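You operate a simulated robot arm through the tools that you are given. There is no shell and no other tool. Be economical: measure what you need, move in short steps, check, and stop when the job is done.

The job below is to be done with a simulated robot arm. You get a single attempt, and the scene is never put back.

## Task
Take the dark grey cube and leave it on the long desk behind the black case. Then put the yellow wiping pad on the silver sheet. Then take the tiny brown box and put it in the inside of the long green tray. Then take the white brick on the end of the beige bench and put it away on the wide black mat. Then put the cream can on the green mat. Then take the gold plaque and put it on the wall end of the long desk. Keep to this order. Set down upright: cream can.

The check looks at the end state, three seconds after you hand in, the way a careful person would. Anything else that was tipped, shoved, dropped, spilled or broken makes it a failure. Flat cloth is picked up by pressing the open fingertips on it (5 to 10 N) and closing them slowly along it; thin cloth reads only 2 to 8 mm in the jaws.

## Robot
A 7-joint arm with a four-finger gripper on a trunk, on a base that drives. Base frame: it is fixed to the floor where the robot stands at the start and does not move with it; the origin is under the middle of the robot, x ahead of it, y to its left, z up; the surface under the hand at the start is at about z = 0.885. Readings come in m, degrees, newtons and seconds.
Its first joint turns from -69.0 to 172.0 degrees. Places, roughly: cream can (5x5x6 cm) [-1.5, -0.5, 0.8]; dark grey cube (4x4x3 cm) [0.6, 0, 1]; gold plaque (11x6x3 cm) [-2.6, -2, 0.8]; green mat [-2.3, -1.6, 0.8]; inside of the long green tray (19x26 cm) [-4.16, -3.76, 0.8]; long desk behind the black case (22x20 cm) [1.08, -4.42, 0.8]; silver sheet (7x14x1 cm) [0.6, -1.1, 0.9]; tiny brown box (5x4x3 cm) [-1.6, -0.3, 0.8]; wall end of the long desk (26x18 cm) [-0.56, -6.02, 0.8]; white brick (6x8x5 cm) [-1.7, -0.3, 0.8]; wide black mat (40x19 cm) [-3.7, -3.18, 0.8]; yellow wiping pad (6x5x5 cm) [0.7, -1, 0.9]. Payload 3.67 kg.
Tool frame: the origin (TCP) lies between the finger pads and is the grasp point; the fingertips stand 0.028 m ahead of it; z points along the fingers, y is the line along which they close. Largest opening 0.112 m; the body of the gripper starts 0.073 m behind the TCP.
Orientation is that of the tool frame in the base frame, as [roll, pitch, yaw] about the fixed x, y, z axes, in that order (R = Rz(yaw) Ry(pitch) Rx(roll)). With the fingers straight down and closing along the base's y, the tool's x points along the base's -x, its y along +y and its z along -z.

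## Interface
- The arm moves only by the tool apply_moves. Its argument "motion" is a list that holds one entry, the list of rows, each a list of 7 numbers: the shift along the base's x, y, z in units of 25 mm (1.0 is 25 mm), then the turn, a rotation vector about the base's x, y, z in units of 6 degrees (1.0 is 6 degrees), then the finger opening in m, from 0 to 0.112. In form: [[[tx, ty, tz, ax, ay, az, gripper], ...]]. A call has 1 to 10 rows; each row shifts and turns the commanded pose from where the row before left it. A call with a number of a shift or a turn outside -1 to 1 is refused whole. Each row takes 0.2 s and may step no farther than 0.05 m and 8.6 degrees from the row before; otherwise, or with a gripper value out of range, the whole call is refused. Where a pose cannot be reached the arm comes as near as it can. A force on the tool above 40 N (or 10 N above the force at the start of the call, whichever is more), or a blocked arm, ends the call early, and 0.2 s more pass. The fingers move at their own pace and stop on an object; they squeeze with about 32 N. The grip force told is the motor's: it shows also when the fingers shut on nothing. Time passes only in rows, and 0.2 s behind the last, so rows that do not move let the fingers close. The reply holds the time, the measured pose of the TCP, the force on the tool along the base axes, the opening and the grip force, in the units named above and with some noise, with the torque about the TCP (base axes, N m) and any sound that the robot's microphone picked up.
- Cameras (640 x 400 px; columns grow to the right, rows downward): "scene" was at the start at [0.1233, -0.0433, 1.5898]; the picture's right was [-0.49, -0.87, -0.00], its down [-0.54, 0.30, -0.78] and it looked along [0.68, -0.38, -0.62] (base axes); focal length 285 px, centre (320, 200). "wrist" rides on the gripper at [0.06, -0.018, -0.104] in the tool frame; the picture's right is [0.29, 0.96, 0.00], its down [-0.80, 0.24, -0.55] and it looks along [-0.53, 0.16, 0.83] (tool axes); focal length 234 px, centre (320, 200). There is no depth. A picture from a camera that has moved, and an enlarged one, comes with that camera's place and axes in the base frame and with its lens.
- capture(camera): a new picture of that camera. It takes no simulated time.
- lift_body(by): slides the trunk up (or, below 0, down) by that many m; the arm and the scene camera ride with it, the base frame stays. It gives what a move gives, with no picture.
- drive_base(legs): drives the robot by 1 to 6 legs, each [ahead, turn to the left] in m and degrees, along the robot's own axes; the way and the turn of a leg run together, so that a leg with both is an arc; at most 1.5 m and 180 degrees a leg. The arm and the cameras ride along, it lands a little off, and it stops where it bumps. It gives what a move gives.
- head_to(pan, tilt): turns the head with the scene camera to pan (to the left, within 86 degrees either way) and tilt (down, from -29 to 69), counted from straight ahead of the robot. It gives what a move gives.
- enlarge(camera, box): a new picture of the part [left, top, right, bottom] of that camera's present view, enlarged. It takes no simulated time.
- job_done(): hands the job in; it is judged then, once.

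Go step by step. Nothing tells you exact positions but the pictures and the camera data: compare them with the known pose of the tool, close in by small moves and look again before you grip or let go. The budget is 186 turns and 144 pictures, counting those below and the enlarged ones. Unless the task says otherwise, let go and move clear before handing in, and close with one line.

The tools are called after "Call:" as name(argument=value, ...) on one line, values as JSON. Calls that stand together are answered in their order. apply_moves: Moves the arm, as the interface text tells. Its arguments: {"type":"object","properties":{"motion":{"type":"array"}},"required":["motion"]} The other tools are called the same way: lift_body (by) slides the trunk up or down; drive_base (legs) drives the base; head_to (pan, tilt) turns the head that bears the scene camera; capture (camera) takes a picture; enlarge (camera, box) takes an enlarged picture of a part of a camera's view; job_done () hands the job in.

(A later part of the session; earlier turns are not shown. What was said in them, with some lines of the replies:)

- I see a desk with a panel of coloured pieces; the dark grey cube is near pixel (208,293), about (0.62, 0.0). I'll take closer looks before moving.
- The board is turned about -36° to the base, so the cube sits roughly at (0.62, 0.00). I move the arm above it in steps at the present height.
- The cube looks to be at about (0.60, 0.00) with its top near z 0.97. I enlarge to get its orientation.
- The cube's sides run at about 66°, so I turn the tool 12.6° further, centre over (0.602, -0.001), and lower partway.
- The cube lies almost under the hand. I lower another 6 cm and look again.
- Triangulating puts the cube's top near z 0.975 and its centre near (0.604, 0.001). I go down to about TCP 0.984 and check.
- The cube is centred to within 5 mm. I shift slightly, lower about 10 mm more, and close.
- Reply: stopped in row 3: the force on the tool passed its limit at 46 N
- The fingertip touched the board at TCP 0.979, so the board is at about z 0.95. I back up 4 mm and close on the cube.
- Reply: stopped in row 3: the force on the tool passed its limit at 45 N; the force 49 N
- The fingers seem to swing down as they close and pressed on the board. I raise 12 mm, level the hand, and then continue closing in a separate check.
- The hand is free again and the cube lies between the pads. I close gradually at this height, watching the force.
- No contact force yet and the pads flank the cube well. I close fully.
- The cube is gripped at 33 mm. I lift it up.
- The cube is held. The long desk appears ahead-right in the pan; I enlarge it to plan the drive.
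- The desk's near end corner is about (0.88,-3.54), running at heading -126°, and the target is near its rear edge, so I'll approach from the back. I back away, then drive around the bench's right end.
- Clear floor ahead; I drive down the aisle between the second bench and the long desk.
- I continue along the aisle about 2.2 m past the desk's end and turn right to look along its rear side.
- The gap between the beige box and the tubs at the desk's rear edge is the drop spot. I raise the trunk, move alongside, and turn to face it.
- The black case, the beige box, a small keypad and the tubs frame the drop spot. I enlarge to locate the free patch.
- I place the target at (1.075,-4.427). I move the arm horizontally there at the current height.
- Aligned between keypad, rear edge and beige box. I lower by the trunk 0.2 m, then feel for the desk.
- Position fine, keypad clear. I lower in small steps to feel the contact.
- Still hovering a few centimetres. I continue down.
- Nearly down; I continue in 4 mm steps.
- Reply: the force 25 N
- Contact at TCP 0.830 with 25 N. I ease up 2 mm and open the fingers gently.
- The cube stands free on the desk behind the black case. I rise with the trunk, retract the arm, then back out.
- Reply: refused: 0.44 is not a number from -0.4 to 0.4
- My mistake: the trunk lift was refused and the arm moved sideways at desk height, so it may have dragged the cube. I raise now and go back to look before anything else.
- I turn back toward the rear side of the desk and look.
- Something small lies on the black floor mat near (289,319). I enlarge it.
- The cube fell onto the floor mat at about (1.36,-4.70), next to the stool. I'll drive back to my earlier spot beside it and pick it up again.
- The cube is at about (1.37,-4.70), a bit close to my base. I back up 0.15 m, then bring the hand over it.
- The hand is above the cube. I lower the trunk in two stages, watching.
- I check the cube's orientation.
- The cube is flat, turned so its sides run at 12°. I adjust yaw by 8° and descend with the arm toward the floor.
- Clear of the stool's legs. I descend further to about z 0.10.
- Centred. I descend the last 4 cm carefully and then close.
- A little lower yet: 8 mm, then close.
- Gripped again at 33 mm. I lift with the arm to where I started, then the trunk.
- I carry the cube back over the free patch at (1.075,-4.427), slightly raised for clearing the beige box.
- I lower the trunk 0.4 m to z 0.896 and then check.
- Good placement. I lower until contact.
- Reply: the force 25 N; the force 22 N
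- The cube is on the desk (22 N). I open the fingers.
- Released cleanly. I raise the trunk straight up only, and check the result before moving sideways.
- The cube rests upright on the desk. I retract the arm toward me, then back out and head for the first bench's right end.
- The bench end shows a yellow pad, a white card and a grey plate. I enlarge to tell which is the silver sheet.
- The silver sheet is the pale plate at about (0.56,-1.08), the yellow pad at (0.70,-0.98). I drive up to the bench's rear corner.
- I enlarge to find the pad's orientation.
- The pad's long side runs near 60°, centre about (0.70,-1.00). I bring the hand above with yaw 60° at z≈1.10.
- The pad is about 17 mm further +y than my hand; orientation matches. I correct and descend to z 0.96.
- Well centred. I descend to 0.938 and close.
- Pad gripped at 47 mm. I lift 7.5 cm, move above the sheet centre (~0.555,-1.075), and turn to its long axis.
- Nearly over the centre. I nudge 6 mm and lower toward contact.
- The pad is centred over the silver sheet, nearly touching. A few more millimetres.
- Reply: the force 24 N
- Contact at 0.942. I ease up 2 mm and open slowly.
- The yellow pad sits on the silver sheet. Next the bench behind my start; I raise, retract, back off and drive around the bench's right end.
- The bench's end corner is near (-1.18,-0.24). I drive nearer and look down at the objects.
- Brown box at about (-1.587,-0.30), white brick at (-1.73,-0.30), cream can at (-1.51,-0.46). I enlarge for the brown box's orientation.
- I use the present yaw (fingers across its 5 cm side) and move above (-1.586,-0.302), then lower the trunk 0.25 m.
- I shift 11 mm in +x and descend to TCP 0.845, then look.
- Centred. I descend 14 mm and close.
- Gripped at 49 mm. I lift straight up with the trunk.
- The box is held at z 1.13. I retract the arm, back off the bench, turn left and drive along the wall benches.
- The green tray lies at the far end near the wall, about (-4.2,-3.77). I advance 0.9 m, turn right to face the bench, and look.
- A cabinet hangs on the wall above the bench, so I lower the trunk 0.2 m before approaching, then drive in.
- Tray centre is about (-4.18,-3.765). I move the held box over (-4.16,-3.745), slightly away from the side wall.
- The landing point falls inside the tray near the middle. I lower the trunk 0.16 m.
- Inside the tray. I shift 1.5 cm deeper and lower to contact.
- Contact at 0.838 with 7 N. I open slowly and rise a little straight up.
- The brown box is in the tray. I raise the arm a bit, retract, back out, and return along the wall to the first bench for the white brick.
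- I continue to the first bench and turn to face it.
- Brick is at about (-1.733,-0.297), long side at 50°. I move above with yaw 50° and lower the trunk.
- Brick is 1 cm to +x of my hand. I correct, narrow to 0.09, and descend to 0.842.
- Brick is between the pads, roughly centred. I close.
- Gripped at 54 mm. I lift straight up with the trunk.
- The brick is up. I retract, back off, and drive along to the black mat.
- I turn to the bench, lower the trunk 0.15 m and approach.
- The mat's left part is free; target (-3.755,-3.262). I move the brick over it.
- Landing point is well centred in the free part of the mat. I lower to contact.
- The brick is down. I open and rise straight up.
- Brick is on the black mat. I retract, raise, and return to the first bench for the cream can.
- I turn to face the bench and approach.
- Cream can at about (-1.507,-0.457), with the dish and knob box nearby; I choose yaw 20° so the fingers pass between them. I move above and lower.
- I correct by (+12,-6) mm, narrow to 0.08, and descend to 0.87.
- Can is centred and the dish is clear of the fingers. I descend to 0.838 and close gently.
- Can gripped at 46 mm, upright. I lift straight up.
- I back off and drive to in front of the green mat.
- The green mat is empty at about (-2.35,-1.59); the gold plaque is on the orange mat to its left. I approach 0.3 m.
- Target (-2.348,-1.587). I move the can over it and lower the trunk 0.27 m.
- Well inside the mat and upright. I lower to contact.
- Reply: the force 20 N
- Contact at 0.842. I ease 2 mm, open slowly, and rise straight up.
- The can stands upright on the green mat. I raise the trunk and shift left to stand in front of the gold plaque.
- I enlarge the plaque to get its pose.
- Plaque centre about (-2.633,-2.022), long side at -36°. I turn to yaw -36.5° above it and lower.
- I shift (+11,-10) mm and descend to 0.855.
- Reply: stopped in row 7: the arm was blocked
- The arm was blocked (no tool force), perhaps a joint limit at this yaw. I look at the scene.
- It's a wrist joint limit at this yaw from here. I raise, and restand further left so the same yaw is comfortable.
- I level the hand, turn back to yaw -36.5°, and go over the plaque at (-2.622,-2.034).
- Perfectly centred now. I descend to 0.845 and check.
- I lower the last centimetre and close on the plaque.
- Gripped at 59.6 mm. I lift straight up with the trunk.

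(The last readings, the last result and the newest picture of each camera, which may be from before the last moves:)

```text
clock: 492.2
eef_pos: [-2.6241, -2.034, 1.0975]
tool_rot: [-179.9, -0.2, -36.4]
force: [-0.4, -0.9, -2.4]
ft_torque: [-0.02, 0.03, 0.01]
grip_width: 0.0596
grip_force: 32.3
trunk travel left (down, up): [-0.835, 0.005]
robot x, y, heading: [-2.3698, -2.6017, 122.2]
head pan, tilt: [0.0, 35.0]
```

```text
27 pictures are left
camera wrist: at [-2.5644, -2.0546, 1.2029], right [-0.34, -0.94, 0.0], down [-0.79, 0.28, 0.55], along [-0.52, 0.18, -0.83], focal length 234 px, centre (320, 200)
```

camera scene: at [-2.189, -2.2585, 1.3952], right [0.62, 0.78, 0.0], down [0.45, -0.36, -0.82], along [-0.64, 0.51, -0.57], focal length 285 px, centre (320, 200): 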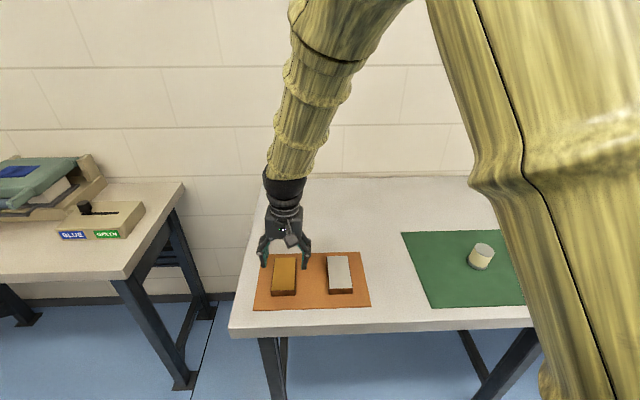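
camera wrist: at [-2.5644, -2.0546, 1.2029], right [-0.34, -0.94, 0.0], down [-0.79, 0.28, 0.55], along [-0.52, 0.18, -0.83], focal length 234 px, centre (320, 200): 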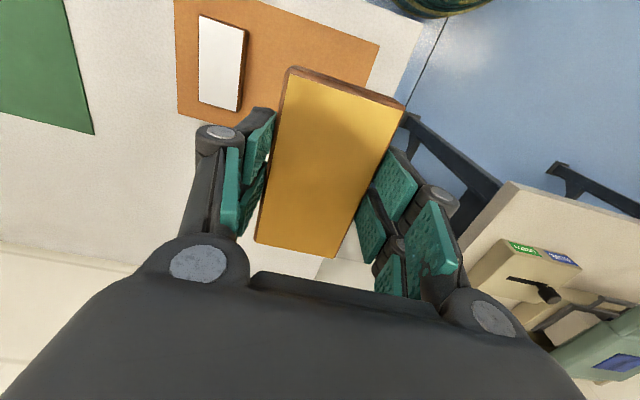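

Plaque held. I back off, turn, and cross the room to the wall end of the long desk.

Call:
drive_base(legs=[[-0.4, 0], [0, 170], [1.2, 0], [1.1, 0]])

Call:
head_to(pan=25, tilt=25)

Call:
capture(camera="scene")

```text
clock: 512.4
eef_pos: [-1.2806, -5.7062, 1.0977]
tool_rot: [180.0, -0.1, 130.3]
force: [-0.2, -0.1, -1.5]
ft_torque: [0.04, 0.01, 0.0]
grip_width: 0.0598
grip_force: 31.8
trunk travel left (down, up): [-0.835, 0.005]
robot x, y, heading: [-1.3997, -5.0978, -71.0]
head pan, tilt: [0.0, 35.0]
```

```text
clock: 513.3
eef_pos: [-1.2808, -5.7066, 1.0968]
tool_rot: [-180.0, -0.1, 130.3]
force: [1.0, -0.5, -1.6]
ft_torque: [-0.01, 0.04, 0.01]
grip_width: 0.0596
grip_force: 32.6
trunk travel left (down, up): [-0.835, 0.005]
robot x, y, heading: [-1.3973, -5.0911, -71.3]
head pan, tilt: [25.0, 25.0]
```

```text
26 pictures are left
camera scene: at [-1.3215, -5.2093, 1.721], right [-0.72, -0.69, 0.0], down [-0.29, 0.31, -0.91], along [0.63, -0.66, -0.42], focal length 285 px, centre (320, 200)
```

scene: 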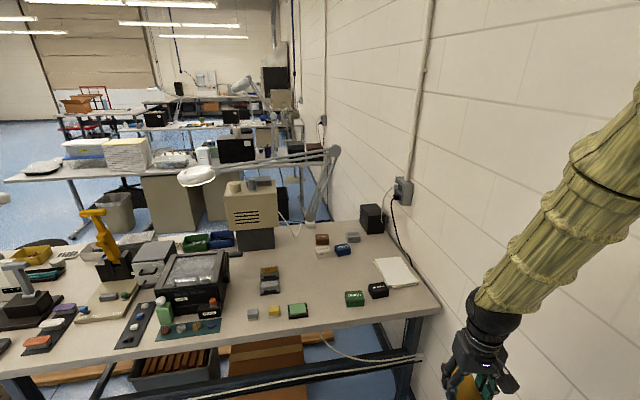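

The wall end shows a free patch at about pixel (322,278), between small blocks. I approach closer.

Call:
drive_base(legs=[[0, 20], [0.45, 0]])

Call:
head_to(pan=10, tilt=42)

Call:
capture(camera="scene")

```text
clock: 517.1
eef_pos: [-0.7907, -5.9729, 1.098]
tool_rot: [179.9, -0.2, 150.9]
force: [0.1, 0.3, -1.1]
ft_torque: [0.04, 0.02, -0.02]
grip_width: 0.0596
grip_force: 31.8
trunk travel left (down, up): [-0.835, 0.005]
robot x, y, heading: [-1.119, -5.4437, -50.9]
head pan, tilt: [25.0, 25.0]
```

```text
clock: 517.9
eef_pos: [-0.7906, -5.9726, 1.0974]
tool_rot: [179.9, -0.2, 150.9]
force: [-0.1, 0.1, -2.0]
ft_torque: [-0.01, 0.02, -0.01]
grip_width: 0.0597
grip_force: 31.6
trunk travel left (down, up): [-0.835, 0.005]
robot x, y, heading: [-1.1109, -5.4394, -50.6]
head pan, tilt: [10.0, 42.0]
```

```text
25 pictures are left
camera scene: at [-1.0236, -5.5357, 1.6948], right [-0.65, -0.76, 0.0], down [-0.51, 0.44, -0.74], along [0.56, -0.48, -0.67], focal length 285 px, centre (320, 200)
```

scene: 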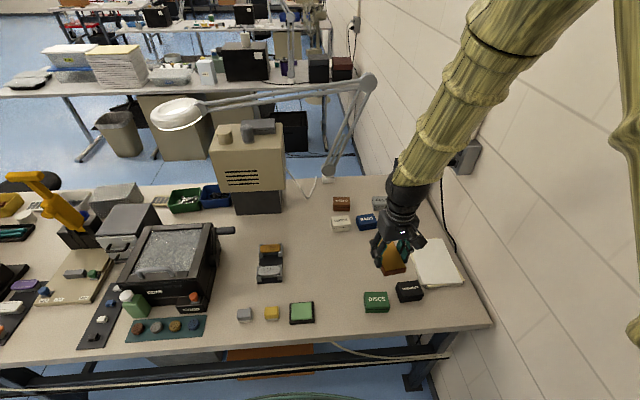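

Target (-0.56,-6.02) projects into the free patch. I move there while turning 85° so the plaque lies along the desk.

Call:
apply_moves(motion=[[[0.62, -0.13, 0, 0, 0, 0.95, 0.04], [0.62, -0.13, 0, 0, 0, 0.95, 0.04], [0.62, -0.13, 0, 0, 0, 0.95, 0.04], [0.62, -0.13, 0, 0, 0, 0.95, 0.04], [0.62, -0.13, 0, 0, 0, 0.95, 0.04], [0.62, -0.13, 0, 0, 0, 0.95, 0.04], [0.62, -0.13, 0, 0, 0, 0.95, 0.04], [0.62, -0.13, 0, 0, 0, 0.95, 0.04], [0.62, -0.13, 0, 0, 0, 0.95, 0.04], [0.62, -0.13, 0, 0, 0, 0.95, 0.04]]])

Call:
apply_moves(motion=[[[0.62, -0.13, 0, 0, 0, 0.95, 0.04], [0.62, -0.13, 0, 0, 0, 0.95, 0.04], [0.62, -0.13, 0, 0, 0, 0.95, 0.04], [0.62, -0.13, 0, 0, 0, 0.95, 0.04], [0.54, -0.13, 0, 0, 0, 0.9, 0.04], [0, 0, 0, 0, 0, 0, 0.04]]])

Call:
capture(camera="wrist")

Call:
capture(camera="scene")

```text
clock: 520.1
eef_pos: [-0.6351, -6.0056, 1.0976]
tool_rot: [179.9, -0.2, -151.9]
force: [-0.6, -0.3, -2.4]
ft_torque: [0.0, 0.04, -0.01]
grip_width: 0.0594
grip_force: 32.3
trunk travel left (down, up): [-0.835, 0.005]
robot x, y, heading: [-1.1214, -5.4418, -50.7]
head pan, tilt: [10.0, 42.0]
```

```text
clock: 521.5
eef_pos: [-0.5605, -6.0203, 1.0979]
tool_rot: [180.0, -0.3, -123.8]
force: [0.0, 0.0, -2.0]
ft_torque: [0.0, 0.02, 0.0]
grip_width: 0.0595
grip_force: 32.3
trunk travel left (down, up): [-0.835, 0.005]
robot x, y, heading: [-1.1155, -5.4391, -50.5]
head pan, tilt: [10.0, 42.0]
```

```text
24 pictures are left
camera wrist: at [-0.5773, -6.0801, 1.2032], right [-0.96, 0.29, 0.0], down [0.25, 0.8, 0.55], along [0.16, 0.53, -0.83], focal length 234 px, centre (320, 200)
```

wrist: 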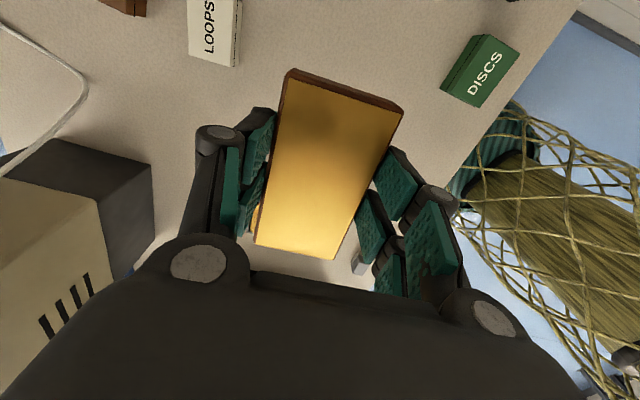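

```text
23 pictures are left
camera scene: at [-1.0236, -5.536, 1.6948], right [-0.65, -0.76, 0.0], down [-0.51, 0.44, -0.74], along [0.56, -0.48, -0.67], focal length 285 px, centre (320, 200)
```

scene: 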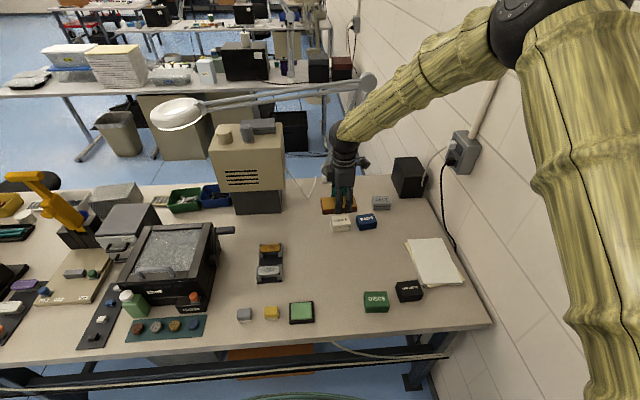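

Landing spot is clear of the LOOPS and DISCS boxes. I lower the trunk 0.2 m and check.

Call:
lift_body(by=-0.2)

Call:
capture(camera="wrist")

```text
clock: 523.6
eef_pos: [-0.5613, -6.02, 0.8976]
tool_rot: [180.0, -0.3, -123.9]
force: [0.4, 0.4, -1.1]
ft_torque: [-0.02, 0.03, -0.01]
grip_width: 0.0598
grip_force: 32.3
trunk travel left (down, up): [-0.635, 0.205]
robot x, y, heading: [-1.1172, -5.4392, -50.7]
head pan, tilt: [10.0, 42.0]
```

```text
22 pictures are left
camera wrist: at [-0.5775, -6.0801, 1.0031], right [-0.96, 0.29, 0.0], down [0.25, 0.8, 0.55], along [0.16, 0.53, -0.83], focal length 234 px, centre (320, 200)
```

wrist: 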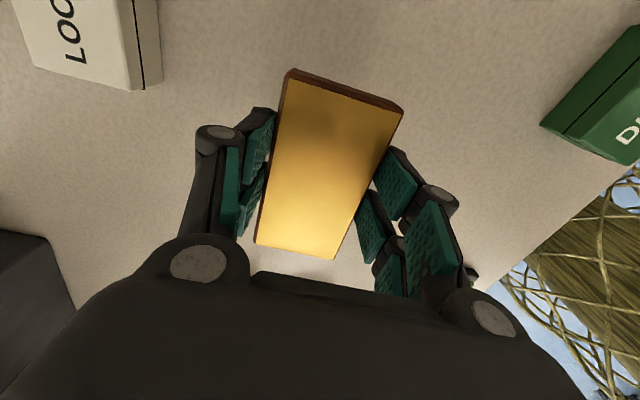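

Clear around. I lower to contact.

Call:
apply_moves(motion=[[[0, 0, -0.8, 0, 0, 0, 0.04], [0, 0, -0.7, 0, 0, 0, 0.04], [0, 0, -0.4, 0, 0, 0, 0.04], [0, 0, -0.2, 0, 0, 0, 0.04], [0, 0, 0, 0, 0, 0, 0.04]]])

Call:
apply_moves(motion=[[[0, 0, -0.12, 0, 0, 0, 0.04], [0, 0, 0, 0, 0, 0, 0.04]]])

```text
clock: 524.9
eef_pos: [-0.559, -6.0197, 0.8454]
tool_rot: [179.9, -0.2, -124.0]
force: [-0.3, 0.1, -2.5]
ft_torque: [-0.01, 0.01, -0.01]
grip_width: 0.0595
grip_force: 31.6
trunk travel left (down, up): [-0.635, 0.205]
robot x, y, heading: [-1.1196, -5.4428, -50.9]
head pan, tilt: [10.0, 42.0]
```

```text
clock: 525.5
eef_pos: [-0.5598, -6.0194, 0.8417]
tool_rot: [-180.0, -0.2, -123.8]
force: [-0.2, -0.2, -1.9]
ft_torque: [0.03, 0.03, 0.03]
grip_width: 0.0597
grip_force: 32.5
trunk travel left (down, up): [-0.635, 0.205]
robot x, y, heading: [-1.116, -5.439, -50.8]
head pan, tilt: [10.0, 42.0]
```

Call:
apply_moves(motion=[[[0, 0, -0.12, 0, 0, 0, 0.04], [0, 0, 0, 0, 0, 0, 0.04]]])

Call:
apply_moves(motion=[[[0, 0, -0.12, 0, 0, 0, 0.04], [0, 0, 0, 0, 0, 0, 0.04]]])

```text
clock: 526.0
eef_pos: [-0.559, -6.021, 0.8394]
tool_rot: [180.0, -0.2, -123.9]
force: [0.7, 0.8, -0.9]
ft_torque: [-0.04, 0.03, -0.02]
grip_width: 0.0597
grip_force: 32.3
trunk travel left (down, up): [-0.635, 0.205]
robot x, y, heading: [-1.1186, -5.4411, -50.9]
head pan, tilt: [10.0, 42.0]
```

```text
clock: 526.6
eef_pos: [-0.5606, -6.0202, 0.8357]
tool_rot: [-180.0, -0.1, -123.9]
force: [-0.3, 0.2, -0.7]
ft_torque: [-0.01, 0.0, -0.05]
grip_width: 0.0595
grip_force: 31.7
trunk travel left (down, up): [-0.635, 0.205]
robot x, y, heading: [-1.1165, -5.4435, -50.4]
head pan, tilt: [10.0, 42.0]
```

Call:
apply_moves(motion=[[[0, 0, -0.1, 0, 0, 0, 0.04], [0, 0, 0, 0, 0, 0, 0.04]]])

Call:
apply_moves(motion=[[[0, 0, -0.1, 0, 0, 0, 0.04], [0, 0, 0, 0, 0, 0, 0.04]]])

```text
clock: 527.2
eef_pos: [-0.5601, -6.0199, 0.8354]
tool_rot: [180.0, -0.1, -123.9]
force: [-0.8, -0.5, 2.9]
ft_torque: [0.23, -0.02, 0.0]
grip_width: 0.0596
grip_force: 32.1
trunk travel left (down, up): [-0.635, 0.205]
robot x, y, heading: [-1.1196, -5.4432, -50.8]
head pan, tilt: [10.0, 42.0]
```

```text
clock: 527.9
eef_pos: [-0.5597, -6.021, 0.8341]
tool_rot: [-179.8, -0.2, -123.9]
force: [0.6, -2.0, 21.3]
ft_torque: [0.24, -0.12, 0.0]
grip_width: 0.0598
grip_force: 31.6
trunk travel left (down, up): [-0.635, 0.205]
robot x, y, heading: [-1.1151, -5.4389, -50.6]
head pan, tilt: [10.0, 42.0]
```

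Contact. I ease up slightly, open, and rise straight up.

Call:
apply_moves(motion=[[[0, 0, 0.06, 0, 0, 0, 0.055], [0, 0, 0, 0, 0, 0, 0.065], [0, 0, 0, 0, 0, 0, 0.075], [0, 0, 0, 0, 0, 0, 0.085], [0, 0, 0, 0, 0, 0, 0.085], [0, 0, 0.6, 0, 0, 0, 0.085], [0, 0, 1, 0, 0, 0, 0.085], [0, 0, 1, 0, 0, 0, 0.085], [0, 0, 1, 0, 0, 0, 0.085], [0, 0, 1, 0, 0, 0, 0.085]]])

Call:
capture(camera="wrist")

```text
clock: 530.0
eef_pos: [-0.56, -6.0221, 0.9477]
tool_rot: [-179.9, -0.2, -123.8]
force: [0.8, 0.9, -0.2]
ft_torque: [-0.01, 0.02, -0.03]
grip_width: 0.085
grip_force: 0.0
trunk travel left (down, up): [-0.635, 0.205]
robot x, y, heading: [-1.1155, -5.4429, -50.6]
head pan, tilt: [10.0, 42.0]
```

```text
21 pictures are left
camera wrist: at [-0.5769, -6.0815, 1.0532], right [-0.96, 0.29, 0.0], down [0.25, 0.8, 0.55], along [0.16, 0.53, -0.83], focal length 234 px, centre (320, 200)
```

wrist: 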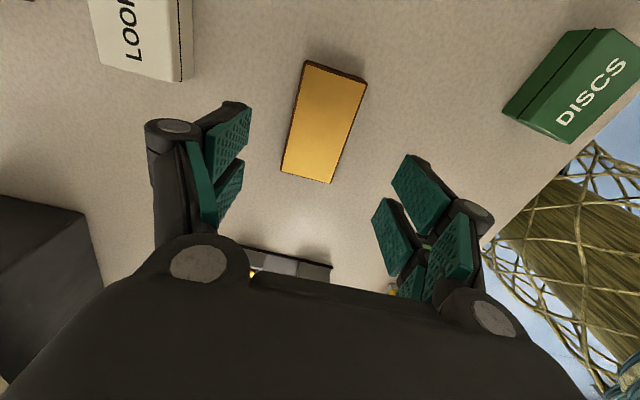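

The plaque lies flat and clear at the wall end. I raise the trunk clear and take one last look.

Call:
lift_body(by=0.18)

Call:
capture(camera="scene")

```text
clock: 532.0
eef_pos: [-0.5591, -6.022, 1.1287]
tool_rot: [-180.0, -0.2, -123.9]
force: [-0.5, 0.1, -0.6]
ft_torque: [0.03, 0.02, 0.01]
grip_width: 0.0849
grip_force: 0.1
trunk travel left (down, up): [-0.815, 0.025]
robot x, y, heading: [-1.1197, -5.443, -50.6]
head pan, tilt: [10.0, 42.0]
```

```text
20 pictures are left
camera scene: at [-1.0233, -5.5362, 1.6747], right [-0.65, -0.76, 0.0], down [-0.51, 0.44, -0.74], along [0.56, -0.48, -0.67], focal length 285 px, centre (320, 200)
```

scene: 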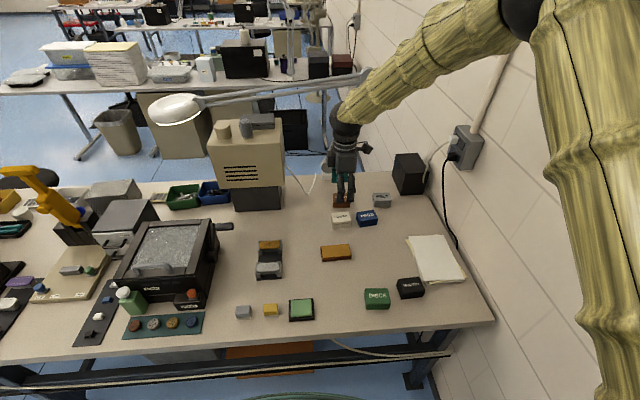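

All six items are at their places and the hand is clear, so I hand in.

Call:
job_done()

```text
The job is handed in.
```

All six items were put in their places in the order given and the job is handed in. One mishap on the way: I dragged the dark grey cube off the desk onto the floor mat, then picked it up and set it back behind the black case before moving on. The cream can is upright on the green mat.
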